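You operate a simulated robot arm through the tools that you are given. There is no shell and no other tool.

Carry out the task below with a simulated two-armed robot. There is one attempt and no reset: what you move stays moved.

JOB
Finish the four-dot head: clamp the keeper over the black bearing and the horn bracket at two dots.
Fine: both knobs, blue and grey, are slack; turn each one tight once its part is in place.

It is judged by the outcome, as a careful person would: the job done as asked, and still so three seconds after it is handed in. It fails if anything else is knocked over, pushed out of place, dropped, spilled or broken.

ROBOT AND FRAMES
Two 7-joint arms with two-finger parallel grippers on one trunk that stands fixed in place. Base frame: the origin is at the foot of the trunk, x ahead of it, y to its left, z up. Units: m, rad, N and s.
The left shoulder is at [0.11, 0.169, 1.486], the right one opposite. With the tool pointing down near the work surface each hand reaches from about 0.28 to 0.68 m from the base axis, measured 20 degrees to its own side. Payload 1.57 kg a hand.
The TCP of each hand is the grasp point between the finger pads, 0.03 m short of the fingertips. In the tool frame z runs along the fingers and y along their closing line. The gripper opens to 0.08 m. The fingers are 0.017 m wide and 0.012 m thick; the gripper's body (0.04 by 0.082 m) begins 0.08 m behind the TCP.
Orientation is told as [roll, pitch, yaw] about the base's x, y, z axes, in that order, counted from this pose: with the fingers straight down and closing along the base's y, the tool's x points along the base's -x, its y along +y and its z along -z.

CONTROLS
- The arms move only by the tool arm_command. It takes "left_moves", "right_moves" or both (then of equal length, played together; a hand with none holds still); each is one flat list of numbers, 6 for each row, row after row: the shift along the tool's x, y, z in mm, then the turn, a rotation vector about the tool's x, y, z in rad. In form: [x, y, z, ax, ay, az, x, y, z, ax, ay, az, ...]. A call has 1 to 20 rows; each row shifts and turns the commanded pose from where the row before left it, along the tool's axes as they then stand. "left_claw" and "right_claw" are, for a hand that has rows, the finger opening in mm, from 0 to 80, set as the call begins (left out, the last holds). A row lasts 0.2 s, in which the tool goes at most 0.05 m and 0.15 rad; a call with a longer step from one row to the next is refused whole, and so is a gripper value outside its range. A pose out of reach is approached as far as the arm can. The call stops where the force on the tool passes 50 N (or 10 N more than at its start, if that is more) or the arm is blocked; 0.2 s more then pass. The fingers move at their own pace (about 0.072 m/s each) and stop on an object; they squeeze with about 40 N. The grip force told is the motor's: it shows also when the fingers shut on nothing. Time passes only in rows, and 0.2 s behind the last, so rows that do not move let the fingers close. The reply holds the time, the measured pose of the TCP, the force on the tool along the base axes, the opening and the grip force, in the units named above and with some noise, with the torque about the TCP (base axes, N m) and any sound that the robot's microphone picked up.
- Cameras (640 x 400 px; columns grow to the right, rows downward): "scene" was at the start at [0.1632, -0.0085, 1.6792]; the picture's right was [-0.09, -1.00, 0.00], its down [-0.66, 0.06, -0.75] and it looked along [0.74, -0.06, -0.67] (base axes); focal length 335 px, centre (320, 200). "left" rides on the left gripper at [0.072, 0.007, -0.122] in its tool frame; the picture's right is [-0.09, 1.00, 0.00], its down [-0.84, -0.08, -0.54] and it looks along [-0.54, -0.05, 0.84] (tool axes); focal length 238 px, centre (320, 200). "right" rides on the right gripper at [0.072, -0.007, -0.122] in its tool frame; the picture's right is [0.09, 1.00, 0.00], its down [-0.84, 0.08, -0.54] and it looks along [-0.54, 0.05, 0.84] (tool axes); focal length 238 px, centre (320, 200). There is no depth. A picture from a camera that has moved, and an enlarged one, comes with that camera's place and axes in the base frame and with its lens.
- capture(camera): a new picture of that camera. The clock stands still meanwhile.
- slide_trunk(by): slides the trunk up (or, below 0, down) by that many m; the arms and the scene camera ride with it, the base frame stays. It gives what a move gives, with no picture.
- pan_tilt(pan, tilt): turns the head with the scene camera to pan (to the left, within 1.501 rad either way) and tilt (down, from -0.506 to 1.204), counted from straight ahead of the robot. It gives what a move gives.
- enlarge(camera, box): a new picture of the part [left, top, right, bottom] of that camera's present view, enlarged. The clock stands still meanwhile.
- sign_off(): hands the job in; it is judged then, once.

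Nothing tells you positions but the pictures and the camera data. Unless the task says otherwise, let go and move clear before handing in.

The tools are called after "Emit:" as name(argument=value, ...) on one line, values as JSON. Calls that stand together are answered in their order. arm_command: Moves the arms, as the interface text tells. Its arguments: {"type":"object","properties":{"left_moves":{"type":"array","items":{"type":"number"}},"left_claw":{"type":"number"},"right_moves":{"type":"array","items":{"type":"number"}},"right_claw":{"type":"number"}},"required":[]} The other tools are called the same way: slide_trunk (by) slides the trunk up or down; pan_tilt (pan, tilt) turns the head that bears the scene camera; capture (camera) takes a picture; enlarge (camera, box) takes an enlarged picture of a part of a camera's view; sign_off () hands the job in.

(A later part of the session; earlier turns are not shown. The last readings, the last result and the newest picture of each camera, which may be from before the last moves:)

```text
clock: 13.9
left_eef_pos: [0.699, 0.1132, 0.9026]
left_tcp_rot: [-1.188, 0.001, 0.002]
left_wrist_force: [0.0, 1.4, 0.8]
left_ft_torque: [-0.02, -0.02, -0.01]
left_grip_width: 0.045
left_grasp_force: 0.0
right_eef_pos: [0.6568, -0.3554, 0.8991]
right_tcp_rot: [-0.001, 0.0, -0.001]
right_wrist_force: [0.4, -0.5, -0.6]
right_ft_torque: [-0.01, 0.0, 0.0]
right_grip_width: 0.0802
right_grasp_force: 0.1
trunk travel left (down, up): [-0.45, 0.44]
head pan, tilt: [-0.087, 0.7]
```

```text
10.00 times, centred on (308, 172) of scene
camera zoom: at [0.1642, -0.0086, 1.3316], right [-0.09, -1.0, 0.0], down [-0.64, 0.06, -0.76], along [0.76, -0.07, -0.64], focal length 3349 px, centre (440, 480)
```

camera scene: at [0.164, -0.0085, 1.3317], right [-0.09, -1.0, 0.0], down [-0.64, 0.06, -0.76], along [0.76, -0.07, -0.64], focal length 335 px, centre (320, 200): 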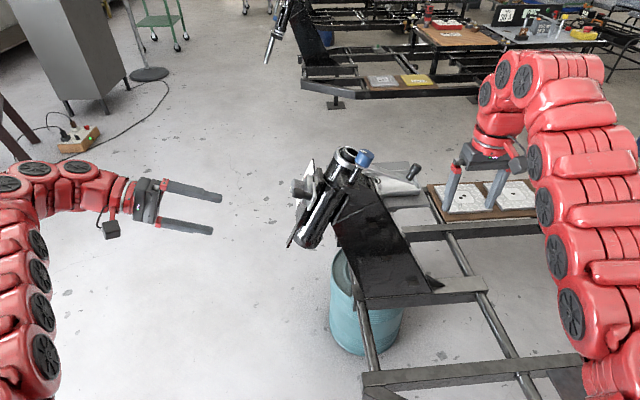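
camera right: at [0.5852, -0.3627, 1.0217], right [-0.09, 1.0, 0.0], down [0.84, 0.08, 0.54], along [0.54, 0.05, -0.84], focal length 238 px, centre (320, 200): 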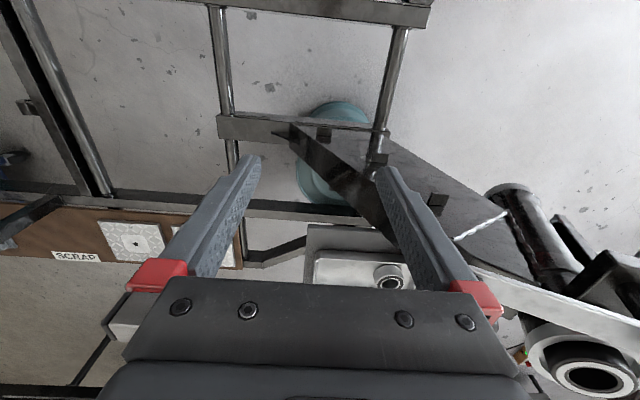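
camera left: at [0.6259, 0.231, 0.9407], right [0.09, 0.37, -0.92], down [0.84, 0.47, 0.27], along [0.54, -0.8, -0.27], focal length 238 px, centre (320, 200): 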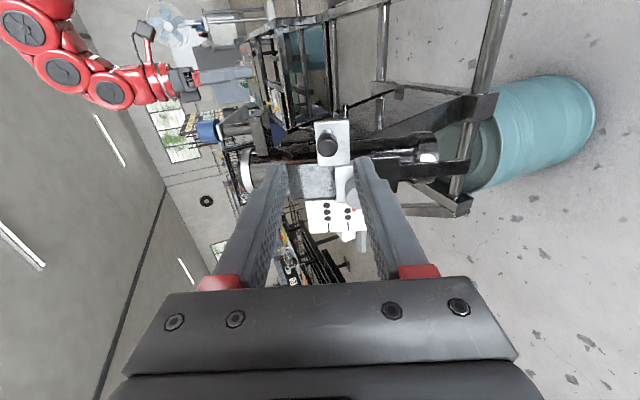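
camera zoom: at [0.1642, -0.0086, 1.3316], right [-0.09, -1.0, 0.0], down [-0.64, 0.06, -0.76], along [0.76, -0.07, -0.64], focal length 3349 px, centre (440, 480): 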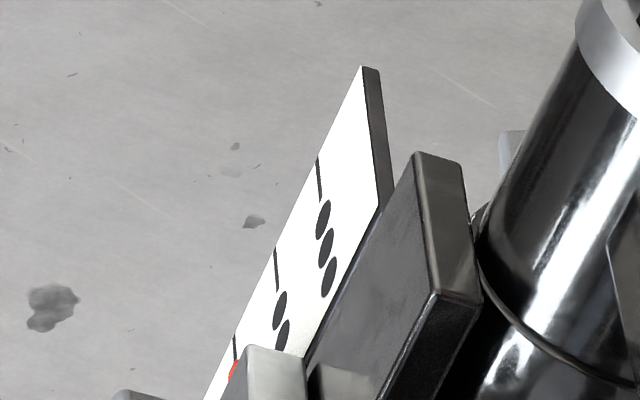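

Releasing let the bracket drop about 10 mm, roughly with the opening finger, and it then stayed put. I'll move the left camera directly in front of the pointer so parallax vanishes and I can measure the offset.

Emit:
arm_command(left_moves=[0, 15, 0, 0, 0, 0, 0, 15, 0, 0, 0, 0, 0, 15, 0, 0, 0, 0], left_claw=80)

Emit:
enlarge(camera="left", box=[270, 150, 390, 250])

Emit:
capture(camera="left")

```text
clock: 14.7
left_eef_pos: [0.6926, 0.1304, 0.8577]
left_tcp_rot: [-1.188, 0.003, 0.001]
left_wrist_force: [0.5, 1.0, -0.5]
left_ft_torque: [0.03, 0.02, 0.01]
left_grip_width: 0.08
left_grasp_force: 0.0
left hand out of reach, approached as far as the arm can: row 2
right_eef_pos: [0.6575, -0.3545, 0.9]
right_tcp_rot: [0.0, 0.0, 0.001]
right_wrist_force: [-0.2, 0.1, -0.7]
right_ft_torque: [0.0, 0.03, 0.03]
right_grip_width: 0.0802
right_grasp_force: 0.0
trunk travel left (down, up): [-0.45, 0.44]
head pan, tilt: [-0.087, 0.7]
```

```text
4.00 times, centred on (330, 200) of left
camera zoom: at [0.6202, 0.2463, 0.8943], right [0.09, 0.37, -0.92], down [0.84, 0.47, 0.27], along [0.54, -0.8, -0.27], focal length 953 px, centre (280, 200)
```

zoom: 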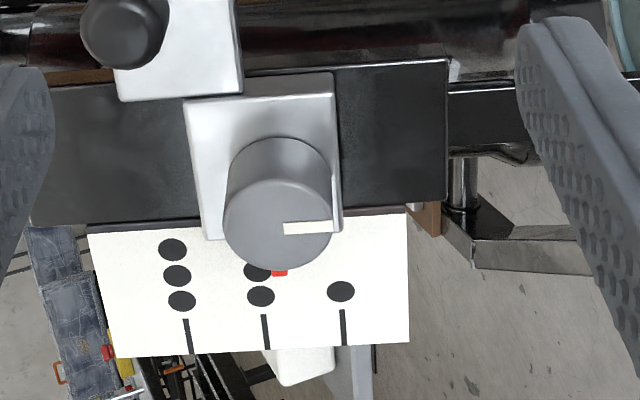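

```text
taken
camera left: at [0.6202, 0.2463, 0.8943], right [0.09, 0.37, -0.92], down [0.84, 0.47, 0.27], along [0.54, -0.8, -0.27], focal length 238 px, centre (320, 200)
```

left: 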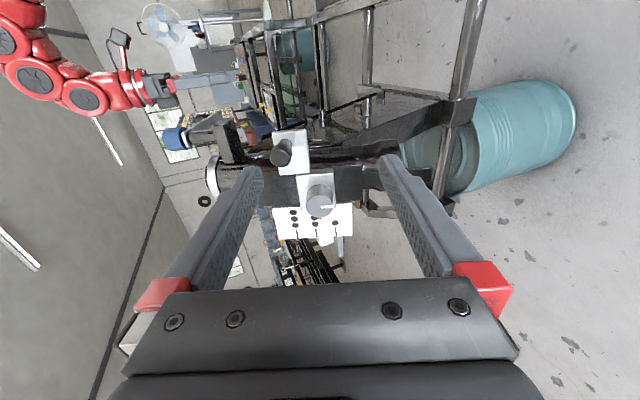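

The pointer is about 9.5 mm below the two-dot line, so the position just before release was right to within 1 mm. I'll grip the handle again, move back to that height, and open only a couple of millimetres so it can't follow the finger.

Emit:
arm_command(left_moves=[-5, -11, 17, 0, 0, 0, -5, -11, 17, 0, 0, 0, -5, -11, 18, 0, 0, 0, -5.5, -10.3, 18, 0, 0, 0], left_claw=45)

Emit:
enlarge(camera="left", box=[230, 90, 400, 230])

Emit:
enlarge(camera="scene", box=[240, 140, 340, 215])

```text
clock: 15.7
left_eef_pos: [0.7167, 0.0478, 0.8733]
left_tcp_rot: [-1.187, 0.0, 0.002]
left_wrist_force: [0.1, 0.3, -0.1]
left_ft_torque: [0.02, 0.02, 0.0]
left_grip_width: 0.0451
left_grasp_force: 0.1
right_eef_pos: [0.6573, -0.3558, 0.9003]
right_tcp_rot: [0.0, -0.001, 0.0]
right_wrist_force: [0.4, 0.1, 0.0]
right_ft_torque: [0.03, 0.01, -0.02]
right_grip_width: 0.0797
right_grasp_force: 0.0
trunk travel left (down, up): [-0.45, 0.44]
head pan, tilt: [-0.087, 0.7]
```

```text
2.86 times, centred on (315, 160) of left
camera zoom: at [0.644, 0.1632, 0.9113], right [0.09, 0.37, -0.92], down [0.84, 0.47, 0.27], along [0.54, -0.8, -0.27], focal length 681 px, centre (334, 314)
```

zoom: 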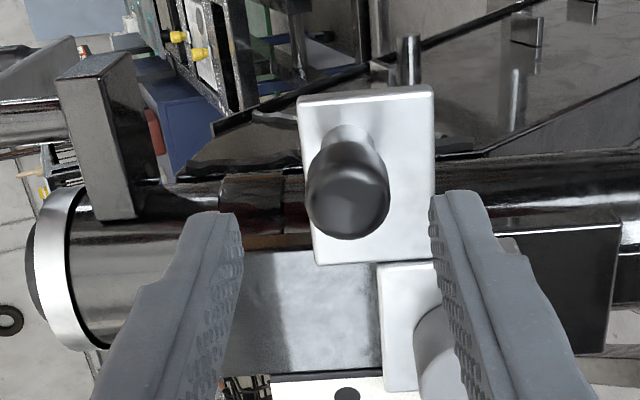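

```text
5.33 times, centred on (290, 178) of scene
camera zoom: at [0.1645, -0.0089, 1.3315], right [-0.09, -1.0, 0.0], down [-0.64, 0.06, -0.76], along [0.76, -0.07, -0.64], focal length 1786 px, centre (480, 320)
```

zoom: 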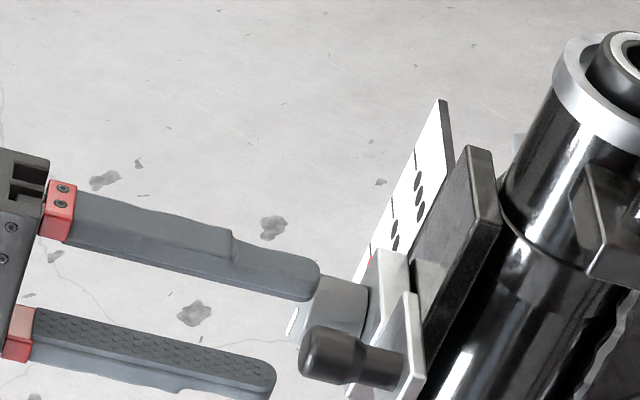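

The handle is about 5 mm off along the closing line, so I'll correct, advance and grip.

Emit:
arm_command(left_moves=[2.0, 4.5, 10, 0, 0, 0, 0, 0, 15, 0, 0, 0, 0, 0, 16, 0, 0, 0])

Emit:
arm_command(left_moves=[0, 0, 0, 0, 0, 0, 0, 0, 0, 0, 0, 0, 0, 0, 0, 0, 0, 0], left_claw=15)

Emit:
enlarge(camera="scene", box=[292, 152, 324, 192])

Emit:
enlarge(camera="left", box=[230, 90, 400, 230])

```text
clock: 16.5
left_eef_pos: [0.7163, 0.0103, 0.8535]
left_tcp_rot: [-1.187, 0.0, 0.001]
left_wrist_force: [0.8, 0.1, 0.6]
left_ft_torque: [0.01, 0.01, 0.0]
left_grip_width: 0.0449
left_grasp_force: 0.1
right_eef_pos: [0.6573, -0.356, 0.9006]
right_tcp_rot: [0.001, 0.001, -0.001]
right_wrist_force: [0.2, 0.6, 0.6]
right_ft_torque: [-0.01, 0.0, -0.03]
right_grip_width: 0.08
right_grasp_force: 0.2
trunk travel left (down, up): [-0.45, 0.44]
head pan, tilt: [-0.087, 0.7]
```

```text
clock: 17.3
left_eef_pos: [0.7162, 0.0116, 0.8534]
left_tcp_rot: [-1.189, 0.0, 0.0]
left_wrist_force: [0.4, 0.5, 0.7]
left_ft_torque: [1.3, -0.22, 0.4]
left_grip_width: 0.0222
left_grasp_force: 34.5
right_eef_pos: [0.657, -0.3549, 0.9006]
right_tcp_rot: [-0.001, 0.0, -0.002]
right_wrist_force: [0.1, -0.3, 0.1]
right_ft_torque: [0.01, 0.01, 0.0]
right_grip_width: 0.0799
right_grasp_force: 0.1
trunk travel left (down, up): [-0.45, 0.44]
head pan, tilt: [-0.087, 0.7]
```

```text
10.00 times, centred on (308, 172) of scene
camera zoom: at [0.1641, -0.0087, 1.3316], right [-0.09, -1.0, 0.0], down [-0.64, 0.06, -0.76], along [0.76, -0.07, -0.64], focal length 3349 px, centre (440, 480)
```

zoom: 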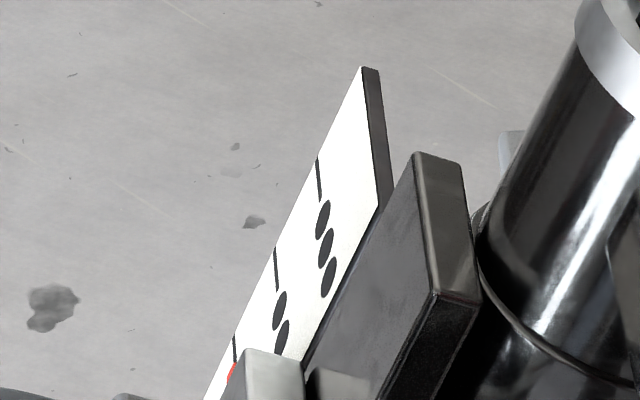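

```text
2.86 times, centred on (315, 160) of left
camera zoom: at [0.6426, 0.1269, 0.8915], right [0.09, 0.37, -0.92], down [0.84, 0.47, 0.27], along [0.54, -0.8, -0.27], focal length 681 px, centre (334, 314)
```

zoom: 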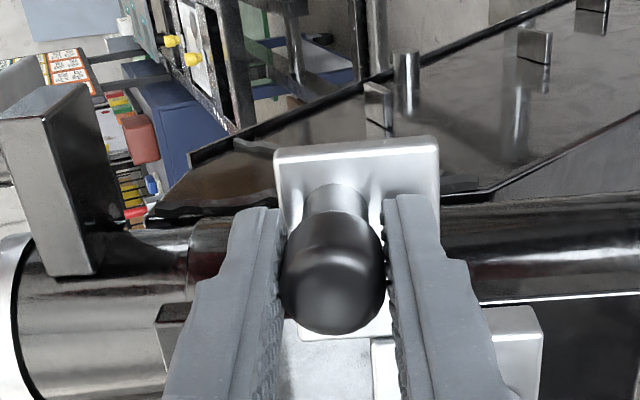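

Gripped again. I'll slide the bracket up 11 mm, then open the fingers to only 25 mm.

Emit:
arm_command(left_moves=[0, -3, 0, 0, 0, 0, 0, -3, 0, 0, 0, 0, 0, -3, 0, 0, 0, 0, 0, -2, 0, 0, 0, 0, 0, 0, 0, 0, 0, 0])

Emit:
enlarge(camera="scene", box=[292, 152, 324, 192])

Emit:
arm_command(left_moves=[0, 0, 0, 0, 0, 0, 0, 0, 0, 0, 0, 0], left_claw=25)

Emit:
enlarge(camera="scene", box=[292, 152, 324, 192])

```text
clock: 18.5
left_eef_pos: [0.7151, 0.0071, 0.8633]
left_tcp_rot: [-1.186, 0.001, 0.0]
left_wrist_force: [-1.1, -1.0, -2.0]
left_ft_torque: [1.22, 0.15, -0.21]
left_grip_width: 0.0222
left_grasp_force: 35.4
right_eef_pos: [0.6577, -0.3565, 0.8998]
right_tcp_rot: [0.0, -0.001, 0.0]
right_wrist_force: [0.3, -0.2, -0.2]
right_ft_torque: [0.01, -0.01, -0.01]
right_grip_width: 0.08
right_grasp_force: 0.1
trunk travel left (down, up): [-0.45, 0.44]
head pan, tilt: [-0.087, 0.7]
```

```text
10.00 times, centred on (308, 172) of scene
camera zoom: at [0.1646, -0.0089, 1.3315], right [-0.09, -1.0, 0.0], down [-0.64, 0.06, -0.76], along [0.76, -0.07, -0.64], focal length 3349 px, centre (440, 480)
```

zoom: 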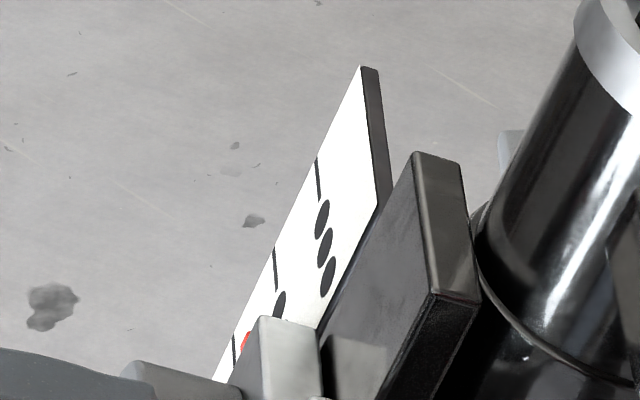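

```text
clock: 19.1
left_eef_pos: [0.7154, 0.0081, 0.8635]
left_tcp_rot: [-1.189, -0.001, 0.0]
left_wrist_force: [0.0, -0.6, -0.4]
left_ft_torque: [0.03, 0.01, -0.03]
left_grip_width: 0.0252
left_grasp_force: 0.1
right_eef_pos: [0.6567, -0.3557, 0.8995]
right_tcp_rot: [0.0, -0.002, 0.0]
right_wrist_force: [-0.1, 0.5, 0.3]
right_ft_torque: [0.01, 0.01, 0.0]
right_grip_width: 0.0803
right_grasp_force: 0.0
trunk travel left (down, up): [-0.45, 0.44]
head pan, tilt: [-0.087, 0.7]
```

```text
10.00 times, centred on (308, 172) of scene
camera zoom: at [0.1642, -0.0085, 1.3316], right [-0.09, -1.0, 0.0], down [-0.64, 0.06, -0.76], along [0.76, -0.07, -0.64], focal length 3349 px, centre (440, 480)
```

zoom: 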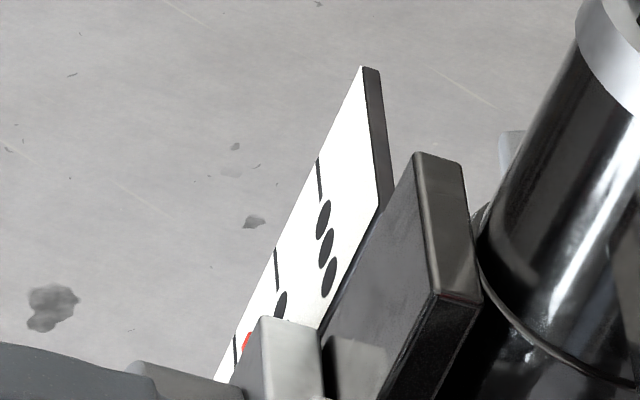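

The bracket stayed put when I eased the grip. I'll back straight off and re-check from the square-on viewpoint.

Emit:
arm_command(left_moves=[0, 0, -10, 0, 0, 0, 0, 0, -15, 0, 0, 0, 0, 0, -20, 0, 0, 0])

Emit:
enlarge(camera="scene", box=[292, 152, 324, 192])

Emit:
arm_command(left_moves=[5, 12, -20, 0, 0, 0, 5, 12, -20, 0, 0, 0, 5, 12, -20, 0, 0, 0], left_claw=80)

Emit:
enlarge(camera="left", box=[270, 150, 390, 250])

```text
clock: 19.9
left_eef_pos: [0.7141, 0.0494, 0.8803]
left_tcp_rot: [-1.186, 0.001, 0.001]
left_wrist_force: [-0.1, 0.4, -0.3]
left_ft_torque: [0.03, 0.01, -0.02]
left_grip_width: 0.0248
left_grasp_force: 0.0
right_eef_pos: [0.657, -0.3545, 0.9012]
right_tcp_rot: [0.001, -0.003, 0.001]
right_wrist_force: [0.2, -0.5, 0.0]
right_ft_torque: [-0.02, 0.02, 0.02]
right_grip_width: 0.0801
right_grasp_force: 0.1
trunk travel left (down, up): [-0.45, 0.44]
head pan, tilt: [-0.087, 0.7]
```

```text
10.00 times, centred on (308, 172) of scene
camera zoom: at [0.1642, -0.0081, 1.3316], right [-0.09, -1.0, 0.0], down [-0.64, 0.06, -0.76], along [0.76, -0.07, -0.64], focal length 3349 px, centre (440, 480)
```

zoom: 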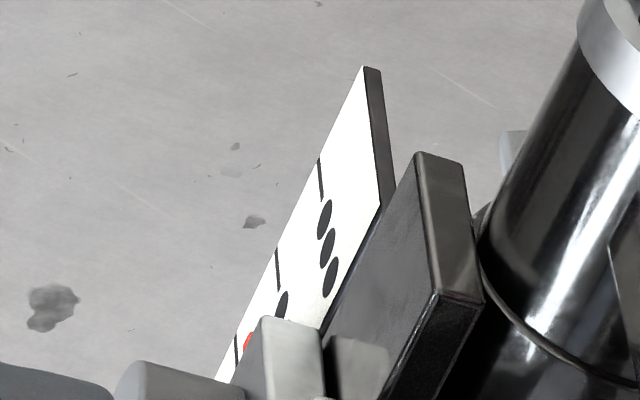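

```text
clock: 20.7
left_eef_pos: [0.6989, 0.1173, 0.8673]
left_tcp_rot: [-1.188, 0.0, 0.003]
left_wrist_force: [0.3, 0.0, 0.6]
left_ft_torque: [0.02, -0.04, 0.04]
left_grip_width: 0.0797
left_grasp_force: 0.1
left hand out of reach, approached as far as the arm can: row 3
right_eef_pos: [0.6557, -0.3555, 0.9002]
right_tcp_rot: [0.001, 0.001, 0.0]
right_wrist_force: [0.4, 1.0, -0.5]
right_ft_torque: [-0.01, -0.01, -0.02]
right_grip_width: 0.0799
right_grasp_force: 0.1
trunk travel left (down, up): [-0.45, 0.44]
head pan, tilt: [-0.087, 0.7]
```

```text
4.00 times, centred on (330, 200) of left
camera zoom: at [0.6252, 0.2331, 0.9043], right [0.09, 0.37, -0.92], down [0.84, 0.48, 0.27], along [0.54, -0.8, -0.27], focal length 953 px, centre (280, 200)
```

zoom: 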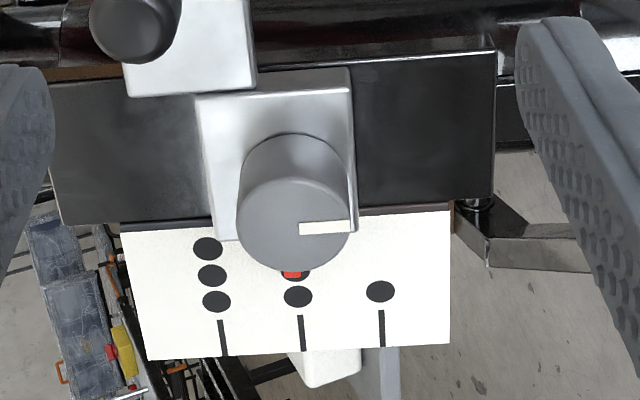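

The pointer is now within about 1 mm of the two-dot line. Next is the grey knob: its face centre is near [0.783, 0.015, 0.828], about 33 mm across and 28 mm tall. I'll roll the gripper -90° about its own axis so the closing line runs along x. That way closing can't shove the bracket along the tube.

Emit:
arm_command(left_moves=[0, 0, 0, 0, 0, -0.143, 0, 0, 0, 0, 0, -0.143, 0, 0, 0, 0, 0, -0.143, 0, 0, 0, 0, 0, -0.143, 0, 0, 0, 0, 0, -0.143, 0, 0, 0, 0, 0, -0.143, 0, 0, 0, 0, 0, -0.143, 0, 0, 0, 0, 0, -0.143, 0, 0, 0, 0, 0, -0.143, 0, 0, 0, 0, 0, -0.143, 0, 0, 0, 0, 0, -0.141], left_claw=55)

Emit:
capture(camera="left")

Emit:
enlarge(camera="scene", box=[200, 120, 360, 220])

```text
clock: 23.1
left_eef_pos: [0.6967, 0.1185, 0.868]
left_tcp_rot: [0.007, 1.186, 1.577]
left_wrist_force: [0.5, 0.1, 0.7]
left_ft_torque: [-0.01, 0.02, 0.02]
left_grip_width: 0.0552
left_grasp_force: 0.1
right_eef_pos: [0.6564, -0.3547, 0.9004]
right_tcp_rot: [-0.001, 0.0, -0.001]
right_wrist_force: [0.9, 0.2, -0.7]
right_ft_torque: [-0.01, -0.01, -0.04]
right_grip_width: 0.0799
right_grasp_force: 0.1
trunk travel left (down, up): [-0.45, 0.44]
head pan, tilt: [-0.087, 0.7]
```

```text
taken
camera left: at [0.6894, 0.2042, 0.9779], right [-1.0, 0.03, -0.08], down [0.07, 0.82, -0.57], along [0.05, -0.58, -0.81], focal length 238 px, centre (320, 200)
```

left: 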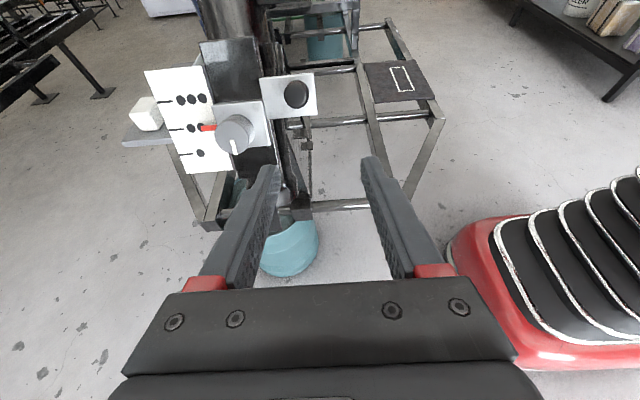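

```text
4.00 times, centred on (280, 170) of scene
camera zoom: at [0.1642, -0.0086, 1.3316], right [-0.09, -1.0, 0.0], down [-0.64, 0.06, -0.76], along [0.76, -0.07, -0.64], focal length 1339 px, centre (480, 320)
```

zoom: 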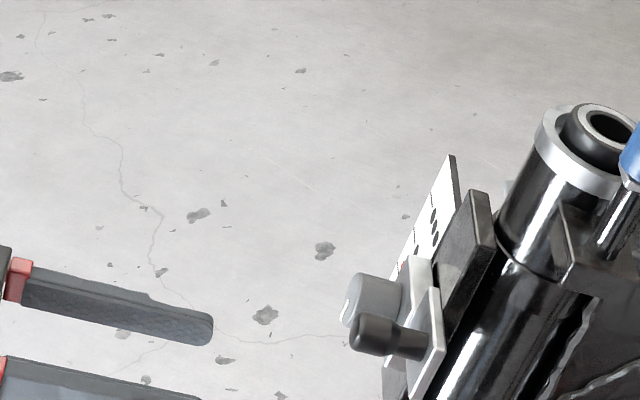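

This view shows the card plainly, with the pointer between the lines. I'll zoom in to confirm and measure the knob from here.

Emit:
enlarge(camera="left", box=[130, 60, 330, 185])

Emit:
enlarge(camera="left", box=[180, 90, 270, 165])

```text
3.20 times, centred on (230, 122) of left
camera zoom: at [0.6894, 0.2042, 0.9779], right [-1.0, 0.03, -0.08], down [0.07, 0.82, -0.57], along [0.05, -0.58, -0.81], focal length 763 px, centre (608, 448)
```

zoom: 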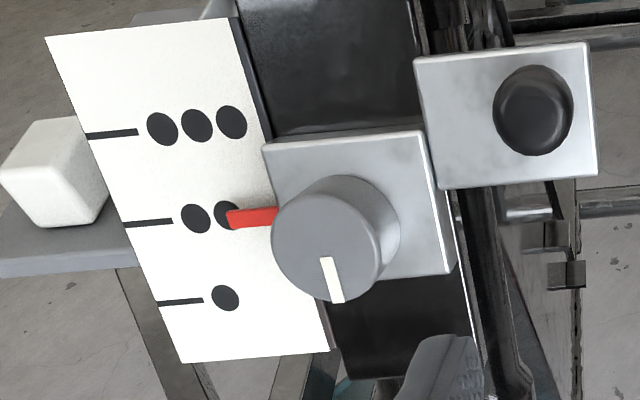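

```text
5.33 times, centred on (225, 128) of left
camera zoom: at [0.6894, 0.2042, 0.9779], right [-1.0, 0.03, -0.08], down [0.07, 0.82, -0.57], along [0.05, -0.58, -0.81], focal length 1271 px, centre (827, 587)
```

zoom: 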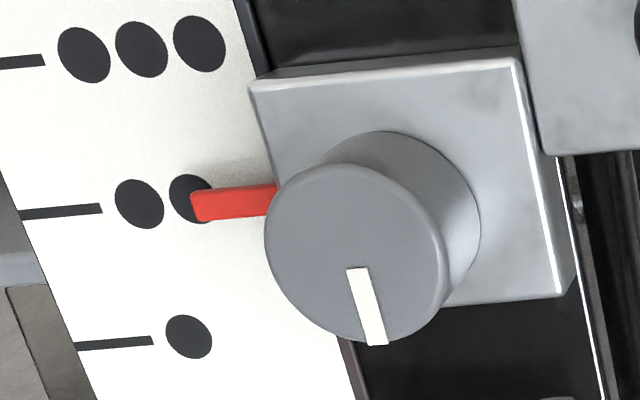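

The knob centre agrees from both views at about [0.783, 0.015, 0.828]. I'll move sideways to line up with it and come part of the way in.

Emit:
arm_command(left_moves=[0.5, -22, 8, 0, 0, 0, 0.5, -22, 8, 0, 0, 0, 0.5, -22, 16, 0, 0, 0, 0.5, -20.4, 20, 0, 0, 0])

Emit:
capture(camera="left")

Emit:
enlarge(camera="scene", box=[200, 120, 360, 220])

```text
clock: 24.1
left_eef_pos: [0.7002, 0.1033, 0.8574]
left_tcp_rot: [0.004, 1.187, 1.574]
left_wrist_force: [-0.9, -0.3, -1.1]
left_ft_torque: [-0.04, -0.02, -0.01]
left_grip_width: 0.0551
left_grasp_force: 0.1
left hand out of reach, approached as far as the arm can: row 1, 2, 3, 4
right_eef_pos: [0.6573, -0.3556, 0.8994]
right_tcp_rot: [0.0, -0.003, 0.0]
right_wrist_force: [-0.1, -0.3, -0.1]
right_ft_torque: [-0.04, 0.02, 0.01]
right_grip_width: 0.0798
right_grasp_force: 0.2
trunk travel left (down, up): [-0.45, 0.44]
head pan, tilt: [-0.087, 0.7]
```

```text
taken
camera left: at [0.6931, 0.1906, 0.9676], right [-1.0, 0.03, -0.08], down [0.08, 0.82, -0.57], along [0.05, -0.58, -0.81], focal length 238 px, centre (320, 200)
```

left: 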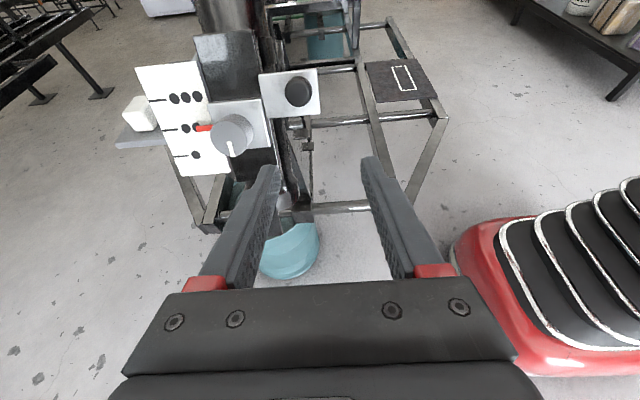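

```text
4.00 times, centred on (280, 170) of scene
camera zoom: at [0.1642, -0.0085, 1.3316], right [-0.09, -1.0, 0.0], down [-0.64, 0.06, -0.76], along [0.76, -0.07, -0.64], focal length 1339 px, centre (480, 320)
```

zoom: 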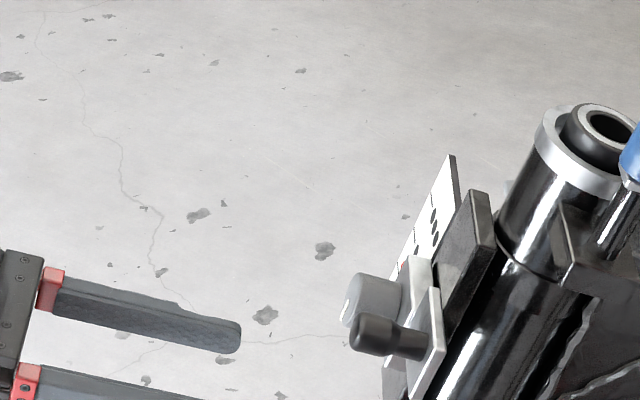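

The knob is out of reach straight on, because the arm can't get its wrist that far in x. If I tilt the tool about 20° back towards the robot and lower the trunk 0.15 m, it should fit. First I'll pitch the right hand forward and lift it so it isn't lowered onto the cart.

Emit:
arm_command(right_moves=[0, 0, -5, 0, -0.15, 0, 0, 0, -5, 0, -0.15, 0, 0, 0, -5, 0, -0.15, 0, 0, 0, -5, 0, -0.15, 0, 0, 0, -5, 0, -0.15, 0, 0, 0, -5, 0, -0.15, 0, 0, 0, -5, 0, -0.15, 0, 0, 0, -5, 0, -0.15, 0], right_claw=30)

Emit:
capture(camera="scene")

```text
clock: 25.9
left_eef_pos: [0.7008, 0.1038, 0.8568]
left_tcp_rot: [-0.002, 1.187, 1.574]
left_wrist_force: [0.7, 0.5, 0.1]
left_ft_torque: [0.02, -0.03, 0.03]
left_grip_width: 0.0551
left_grasp_force: 0.1
right_eef_pos: [0.6734, -0.3689, 0.9442]
right_tcp_rot: [0.001, -1.199, 0.0]
right_wrist_force: [0.4, 0.1, 0.4]
right_ft_torque: [-0.01, 0.04, 0.01]
right_grip_width: 0.0299
right_grasp_force: 0.0
right hand out of reach, approached as far as the arm can: row 3, 4, 5
trunk travel left (down, up): [-0.45, 0.44]
head pan, tilt: [-0.087, 0.7]
```

```text
taken
camera scene: at [0.1641, -0.0086, 1.3316], right [-0.09, -1.0, 0.0], down [-0.64, 0.06, -0.76], along [0.76, -0.07, -0.64], focal length 335 px, centre (320, 200)
```

scene: 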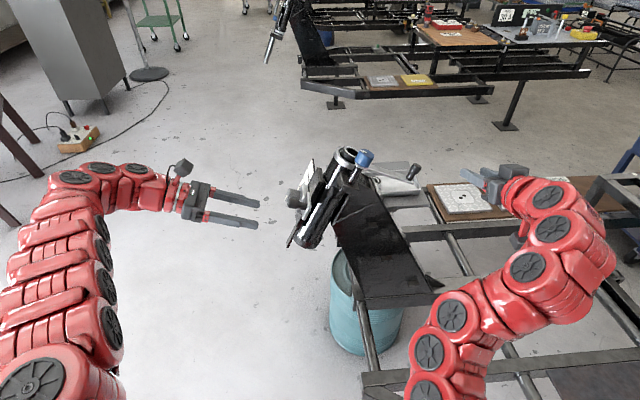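

The right hand is now pitched forward and out of the way. I'll raise it a bit more, then lower the trunk 0.15 m.

Emit:
arm_command(right_moves=[-14, -5, -5.5, 0, 0, 0, -14, -5, -5.5, 0, 0, 0, -14, -5, -5.5, 0, 0, 0, -14, -5, -5.5, 0, 0, 0])

Emit:
slide_trunk(by=-0.07)

Emit:
capture(camera="scene")

Emit:
capture(camera="left")

```text
clock: 26.9
left_eef_pos: [0.7001, 0.1042, 0.8576]
left_tcp_rot: [0.001, 1.186, 1.573]
left_wrist_force: [-0.4, -0.5, 0.5]
left_ft_torque: [0.0, 0.05, 0.0]
left_grip_width: 0.055
left_grasp_force: 0.0
right_eef_pos: [0.6738, -0.3903, 1.0033]
right_tcp_rot: [0.002, -1.199, 0.0]
right_wrist_force: [0.3, 0.6, 0.3]
right_ft_torque: [0.0, -0.02, 0.0]
right_grip_width: 0.0301
right_grasp_force: 0.1
trunk travel left (down, up): [-0.45, 0.44]
head pan, tilt: [-0.087, 0.7]
```

```text
clock: 28.0
left_eef_pos: [0.6996, 0.1045, 0.7884]
left_tcp_rot: [0.001, 1.187, 1.57]
left_wrist_force: [0.3, -0.2, 0.2]
left_ft_torque: [0.03, 0.0, 0.01]
left_grip_width: 0.0549
left_grasp_force: 0.0
right_eef_pos: [0.6724, -0.3903, 0.9345]
right_tcp_rot: [0.001, -1.202, 0.0]
right_wrist_force: [-0.9, 0.2, 1.4]
right_ft_torque: [0.01, -0.02, 0.01]
right_grip_width: 0.0301
right_grasp_force: 0.1
trunk travel left (down, up): [-0.38, 0.51]
head pan, tilt: [-0.087, 0.7]
```

```text
taken
camera scene: at [0.1638, -0.0086, 1.2617], right [-0.09, -1.0, 0.0], down [-0.64, 0.06, -0.77], along [0.76, -0.07, -0.64], focal length 335 px, centre (320, 200)
```

scene: 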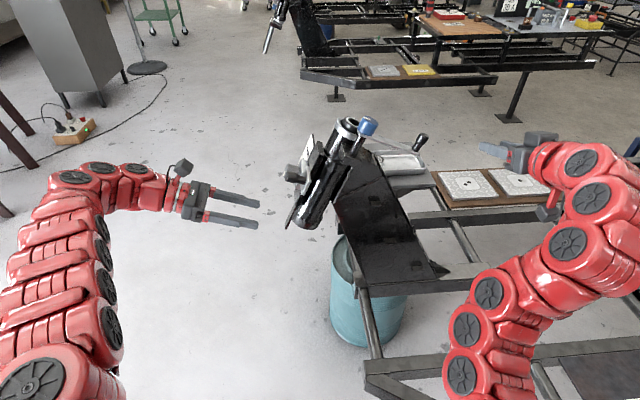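

```text
taken
camera left: at [0.6929, 0.1908, 0.8983], right [-1.0, 0.03, -0.09], down [0.08, 0.82, -0.57], along [0.05, -0.58, -0.81], focal length 238 px, centre (320, 200)
```

left: 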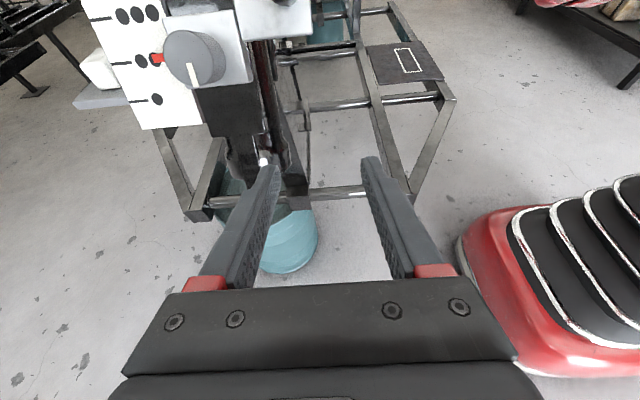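

The cart frame is well below the arms. I'll lower the trunk the remaining 0.08 m.

Emit:
slide_trunk(by=-0.08)

Emit:
capture(camera="scene")

```text
clock: 29.2
left_eef_pos: [0.7, 0.1049, 0.7086]
left_tcp_rot: [0.0, 1.187, 1.572]
left_wrist_force: [-0.2, -0.5, 1.1]
left_ft_torque: [0.03, 0.01, 0.02]
left_grip_width: 0.0551
left_grasp_force: 0.1
right_eef_pos: [0.6737, -0.3898, 0.8556]
right_tcp_rot: [0.0, -1.201, 0.0]
right_wrist_force: [-0.3, -0.6, 0.0]
right_ft_torque: [0.01, 0.03, -0.01]
right_grip_width: 0.03
right_grasp_force: 0.0
trunk travel left (down, up): [-0.3, 0.59]
head pan, tilt: [-0.087, 0.7]
```

```text
taken
camera scene: at [0.1639, -0.0085, 1.1817], right [-0.09, -1.0, 0.0], down [-0.64, 0.06, -0.77], along [0.76, -0.07, -0.64], focal length 335 px, centre (320, 200)
```

scene: 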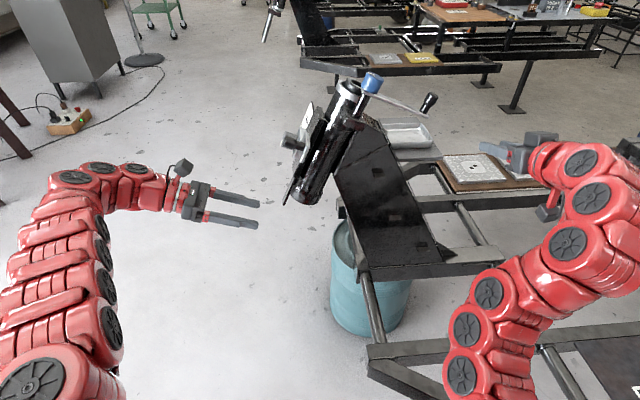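

Now I'll raise the left hand to knob height at a standoff. Then I'll rotate it to the tilted grip: wrist up and towards the robot, about 20° off the knob axis.

Emit:
arm_command(left_moves=[33, 0, -21.4, 0, 0, 0, 33, 0, -21.4, 0, 0, 0, 33, 0, -21.4, 0, 0, 0, 33, 0, -21.4, 0, 0, 0, 0, 0, 0, 0, 0, 0.131, 0, 0, 0, 0, 0, 0.131, 0, 0, 0, 0, 0, 0.131, 0, 0, 0, 0, 0, 0.131, 0, 0, 0, 0, 0, 0.131, 0, 0, 0, 0, 0, 0.13, 0, 0, 0, 0, -0.117, 0, 0, 0, 0, 0, -0.117, 0, 0, 0, 0, 0, -0.116, 0], left_claw=48)

Emit:
capture(camera="left")

Emit:
enlarge(camera="scene", box=[200, 60, 392, 220])

```text
clock: 32.0
left_eef_pos: [0.6802, 0.1337, 0.8674]
left_tcp_rot: [-0.85, 0.508, 0.709]
left_wrist_force: [0.4, -1.4, -0.7]
left_ft_torque: [0.03, -0.03, 0.0]
left_grip_width: 0.0483
left_grasp_force: 0.0
left hand out of reach, approached as far as the arm can: row 3, 4
right_eef_pos: [0.6729, -0.3896, 0.8546]
right_tcp_rot: [0.001, -1.202, -0.001]
right_wrist_force: [-0.8, -0.3, -0.1]
right_ft_torque: [0.01, 0.03, -0.02]
right_grip_width: 0.0298
right_grasp_force: 0.0
trunk travel left (down, up): [-0.3, 0.59]
head pan, tilt: [-0.087, 0.7]
```

```text
taken
camera left: at [0.5976, 0.1895, 0.966], right [-0.64, 0.31, -0.7], down [0.48, 0.88, -0.04], along [0.6, -0.36, -0.71], focal length 238 px, centre (320, 200)
```

left: 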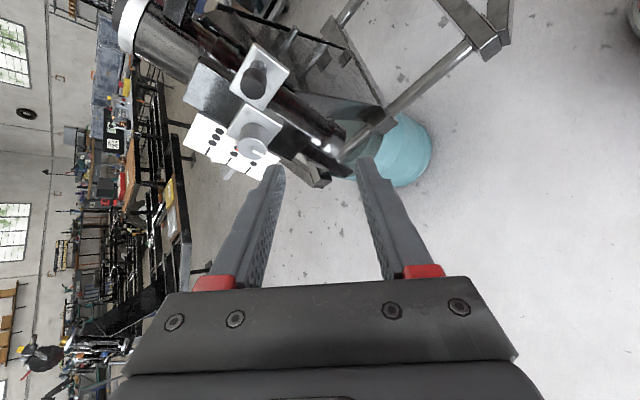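

```text
2.50 times, centred on (296, 140) of scene
camera zoom: at [0.164, -0.0088, 1.1816], right [-0.09, -1.0, 0.0], down [-0.64, 0.06, -0.76], along [0.76, -0.07, -0.64], focal length 837 px, centre (380, 350)
```

zoom: 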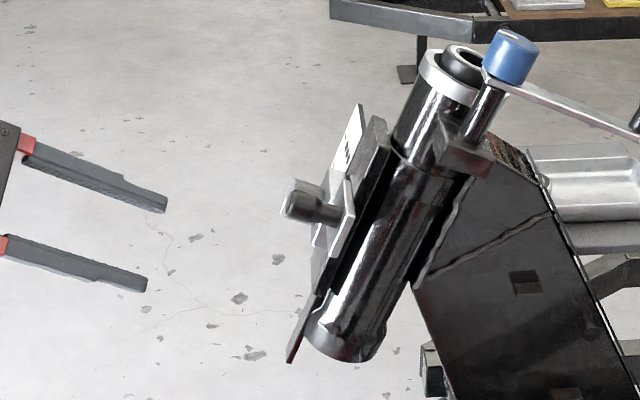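

Reached the tilted orientation. I'll zoom in on the knob from here to refine the target before approaching.

Emit:
enlarge(camera="left", box=[180, 90, 300, 180])

Emit:
enlarge(camera="scene", box=[270, 100, 334, 180])

```text
4.44 times, centred on (240, 135) of left
camera zoom: at [0.5976, 0.1895, 0.966], right [-0.64, 0.31, -0.7], down [0.48, 0.88, -0.04], along [0.6, -0.36, -0.71], focal length 1059 px, centre (676, 489)
```

zoom: 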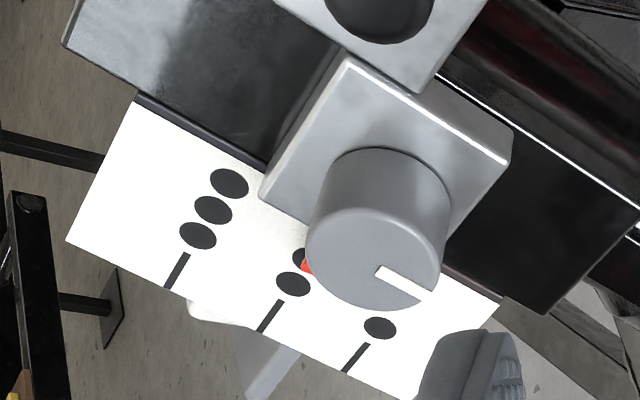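

```text
5.00 times, centred on (302, 140) of scene
camera zoom: at [0.164, -0.0088, 1.1816], right [-0.09, -1.0, 0.0], down [-0.64, 0.06, -0.76], along [0.76, -0.07, -0.64], focal length 1674 px, centre (410, 500)
```

zoom: 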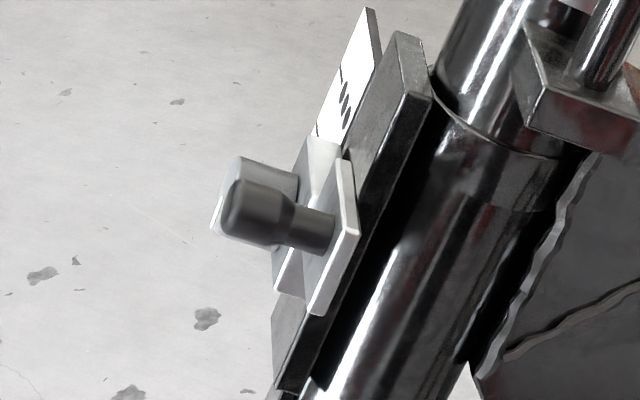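

The refined knob centre matches my estimate. Moving to the pre-grasp, 70 mm back along the tilted approach line.

Emit:
arm_command(left_moves=[-4.1, -19.9, 15, 0, 0, 0, -4.1, -19.9, 15, 0, 0, 0, -4.1, -19.9, 15, 0, 0, 0, -4.1, -19.9, 15, 0, 0, 0])

Emit:
capture(camera="left")

Emit:
enlarge(camera="scene", box=[220, 80, 348, 180])

```text
clock: 33.0
left_eef_pos: [0.7551, 0.0797, 0.8732]
left_tcp_rot: [-0.849, 0.51, 0.707]
left_wrist_force: [-0.3, -0.3, -0.4]
left_ft_torque: [0.0, 0.03, -0.01]
left_grip_width: 0.0483
left_grasp_force: 0.0
left hand out of reach, approached as far as the arm can: row 4
right_eef_pos: [0.6743, -0.3892, 0.8535]
right_tcp_rot: [-0.002, -1.2, 0.003]
right_wrist_force: [0.1, -0.4, -0.3]
right_ft_torque: [-0.06, 0.0, -0.02]
right_grip_width: 0.0301
right_grasp_force: 0.1
trunk travel left (down, up): [-0.3, 0.59]
head pan, tilt: [-0.087, 0.7]
```

```text
taken
camera left: at [0.6723, 0.1364, 0.974], right [-0.64, 0.31, -0.7], down [0.48, 0.88, -0.05], along [0.6, -0.36, -0.71], focal length 238 px, centre (320, 200)
```

left: 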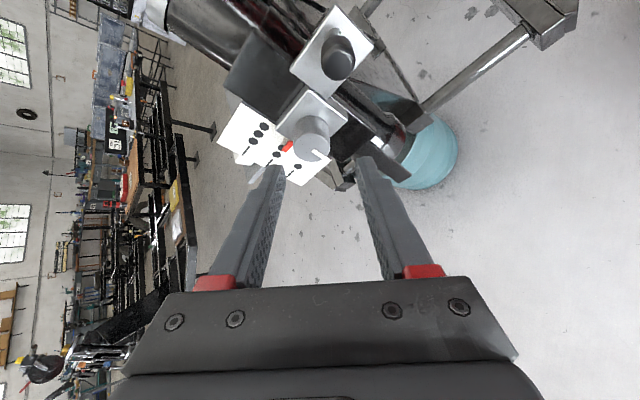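

```text
4.00 times, centred on (284, 130) of scene
camera zoom: at [0.1641, -0.0079, 1.1816], right [-0.09, -1.0, 0.0], down [-0.64, 0.06, -0.76], along [0.76, -0.07, -0.64], focal length 1339 px, centre (464, 480)
```

zoom: 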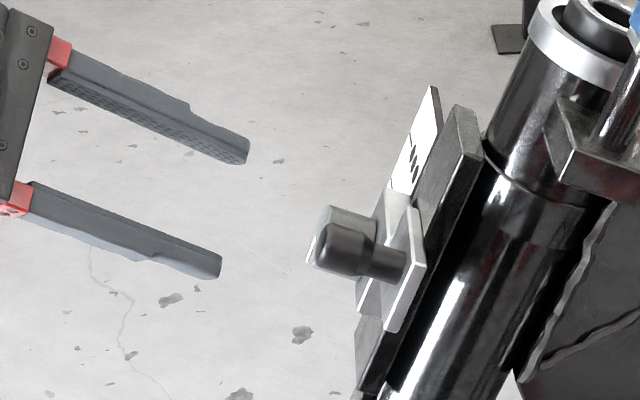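

Nearly there: 75 mm to go, with a 7 mm sideways correction. I'll advance halfway and check.

Emit:
arm_command(left_moves=[0, -3.7, 10, 0, 0, 0, 0, -3.7, 15, 0, 0, 0, 0, 0, 15, 0, 0, 0])

Emit:
capture(camera="left")

Emit:
enlarge(camera="scene", box=[220, 80, 348, 180])

```text
clock: 33.8
left_eef_pos: [0.7682, 0.0459, 0.8551]
left_tcp_rot: [-0.85, 0.509, 0.707]
left_wrist_force: [-0.4, 0.0, 0.6]
left_ft_torque: [0.0, -0.04, 0.0]
left_grip_width: 0.0479
left_grasp_force: 0.1
left hand out of reach, approached as far as the arm can: row 2
right_eef_pos: [0.6739, -0.3911, 0.8539]
right_tcp_rot: [0.002, -1.199, 0.001]
right_wrist_force: [0.6, -0.1, 0.0]
right_ft_torque: [0.0, 0.02, -0.01]
right_grip_width: 0.0301
right_grasp_force: 0.1
trunk travel left (down, up): [-0.3, 0.59]
head pan, tilt: [-0.087, 0.7]
```

```text
taken
camera left: at [0.6861, 0.1022, 0.9535], right [-0.64, 0.32, -0.7], down [0.48, 0.88, -0.04], along [0.6, -0.36, -0.71], focal length 238 px, centre (320, 200)
```

left: 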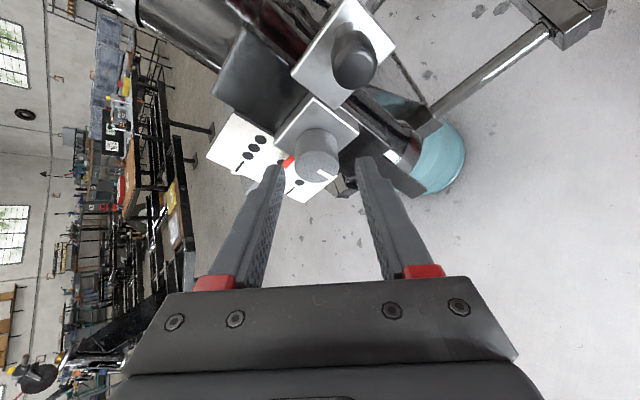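

```text
4.00 times, centred on (284, 130) of scene
camera zoom: at [0.1642, -0.009, 1.1816], right [-0.09, -1.0, 0.0], down [-0.64, 0.06, -0.76], along [0.76, -0.07, -0.64], focal length 1339 px, centre (464, 480)
```

zoom: 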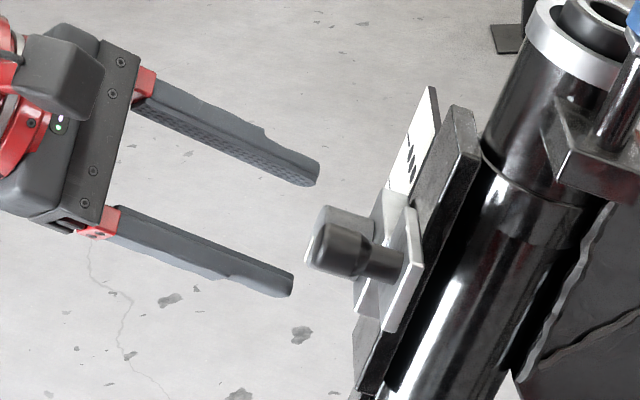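

I'll measure the knob directly in the tool frame from this close view.

Emit:
enlarge(camera="left", box=[250, 90, 400, 200])

```text
3.64 times, centred on (325, 145) of left
camera zoom: at [0.6861, 0.1022, 0.9535], right [-0.64, 0.32, -0.7], down [0.48, 0.88, -0.04], along [0.6, -0.36, -0.71], focal length 867 px, centre (302, 400)
```

zoom: 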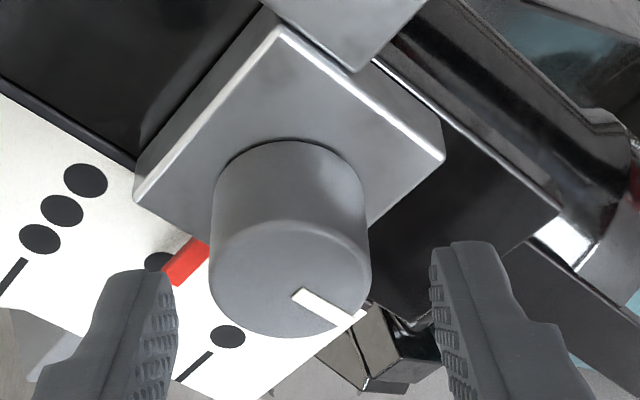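

The knob centre sits 2.4 mm off the finger centreline and 42 mm ahead. I'll go in 30 mm with that correction, staying short of the plate.

Emit:
arm_command(left_moves=[-0.7, -2.4, 8, 0, 0, 0, 0, 0, 11, 0, 0, 0, 0, 0, 11, 0, 0, 0])

Emit:
enlarge(camera="left", box=[250, 90, 400, 200])

Emit:
enlarge(camera="scene", box=[255, 85, 335, 165])

```text
clock: 34.6
left_eef_pos: [0.7734, 0.0261, 0.8308]
left_tcp_rot: [-0.85, 0.509, 0.708]
left_wrist_force: [-0.6, -0.1, 0.7]
left_ft_torque: [0.02, -0.02, 0.0]
left_grip_width: 0.0481
left_grasp_force: 0.1
left hand out of reach, approached as far as the arm can: row 2
right_eef_pos: [0.6743, -0.3912, 0.8539]
right_tcp_rot: [0.0, -1.202, 0.002]
right_wrist_force: [0.1, 0.2, 0.5]
right_ft_torque: [0.0, 0.0, 0.01]
right_grip_width: 0.0299
right_grasp_force: 0.1
trunk travel left (down, up): [-0.3, 0.59]
head pan, tilt: [-0.087, 0.7]
```

```text
3.64 times, centred on (325, 145) of left
camera zoom: at [0.6903, 0.0817, 0.9297], right [-0.64, 0.31, -0.7], down [0.48, 0.88, -0.05], along [0.6, -0.36, -0.71], focal length 867 px, centre (302, 400)
```

zoom: 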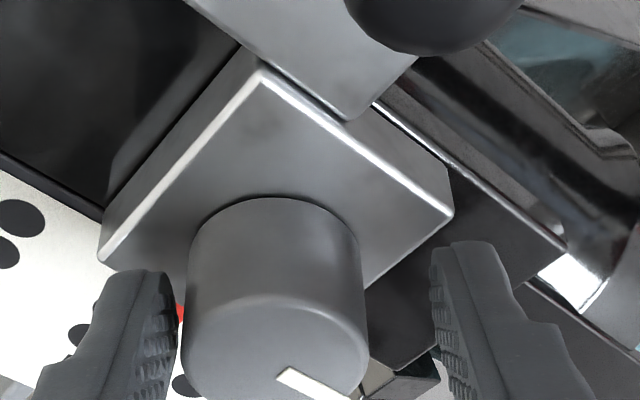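

```text
5.00 times, centred on (295, 125) of scene
camera zoom: at [0.1643, -0.0088, 1.1815], right [-0.09, -1.0, 0.0], down [-0.64, 0.06, -0.76], along [0.76, -0.07, -0.64], focal length 1674 px, centre (445, 575)
```

zoom: 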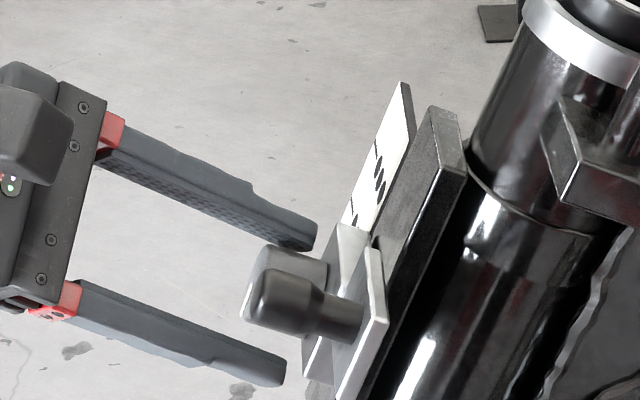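

The hand drifted slightly at its reach limit, so I'll take a wider look to check the knob and pointer haven't moved.

Emit:
enlarge(camera="left", box=[200, 90, 400, 240])

Emit:
enlarge(camera="scene", box=[290, 85, 346, 155])

```text
2.67 times, centred on (300, 165) of left
camera zoom: at [0.6903, 0.0817, 0.9297], right [-0.64, 0.31, -0.7], down [0.48, 0.88, -0.05], along [0.6, -0.36, -0.71], focal length 636 px, centre (373, 293)
```

zoom: 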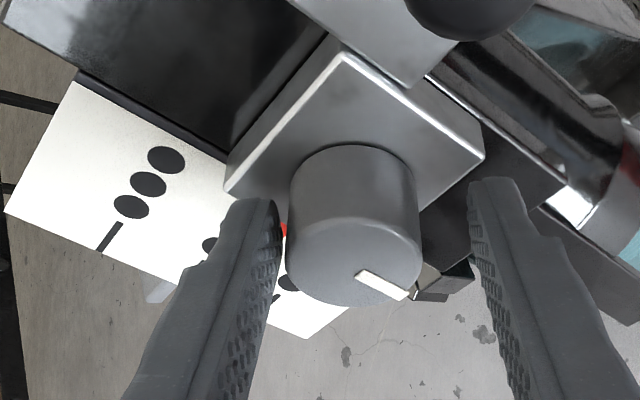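

```text
5.71 times, centred on (318, 120) of scene
camera zoom: at [0.1643, -0.0088, 1.1815], right [-0.09, -1.0, 0.0], down [-0.64, 0.06, -0.76], along [0.76, -0.07, -0.64], focal length 1914 px, centre (331, 657)
```

zoom: 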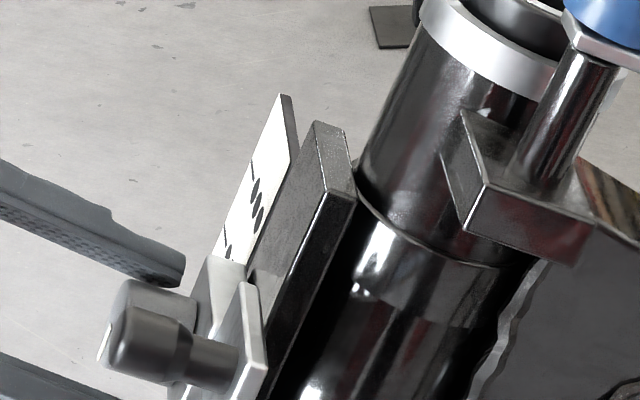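

The last approach drifted and the upper finger nudged the slack bracket about 7 mm down the tube. That's recoverable: I'll centre on the knob, grip it, then slide it back up by the knob before turning. First I'll centre.

Emit:
arm_command(left_moves=[0, -2.2, 0, 0, 0, 0, 0, -2.2, 1, 0, 0, 0])

Emit:
enlarge(camera="left", box=[200, 90, 400, 240])

```text
clock: 35.2
left_eef_pos: [0.7755, 0.0241, 0.834]
left_tcp_rot: [-0.85, 0.51, 0.706]
left_wrist_force: [1.4, -0.4, 0.6]
left_ft_torque: [0.01, -0.04, 0.01]
left_grip_width: 0.0481
left_grasp_force: 0.1
right_eef_pos: [0.674, -0.3899, 0.8537]
right_tcp_rot: [0.001, -1.201, 0.001]
right_wrist_force: [-1.3, -0.5, -1.0]
right_ft_torque: [0.03, 0.01, -0.03]
right_grip_width: 0.0301
right_grasp_force: 0.0
trunk travel left (down, up): [-0.3, 0.59]
head pan, tilt: [-0.087, 0.7]
```

```text
2.67 times, centred on (300, 165) of left
camera zoom: at [0.6926, 0.0802, 0.9324], right [-0.64, 0.31, -0.7], down [0.48, 0.88, -0.05], along [0.6, -0.36, -0.71], focal length 636 px, centre (373, 293)
```

zoom: 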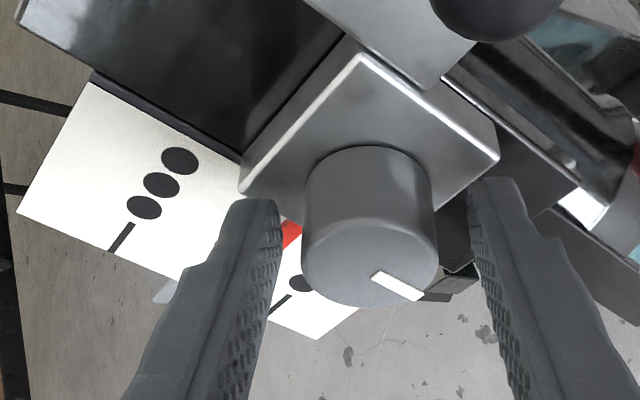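

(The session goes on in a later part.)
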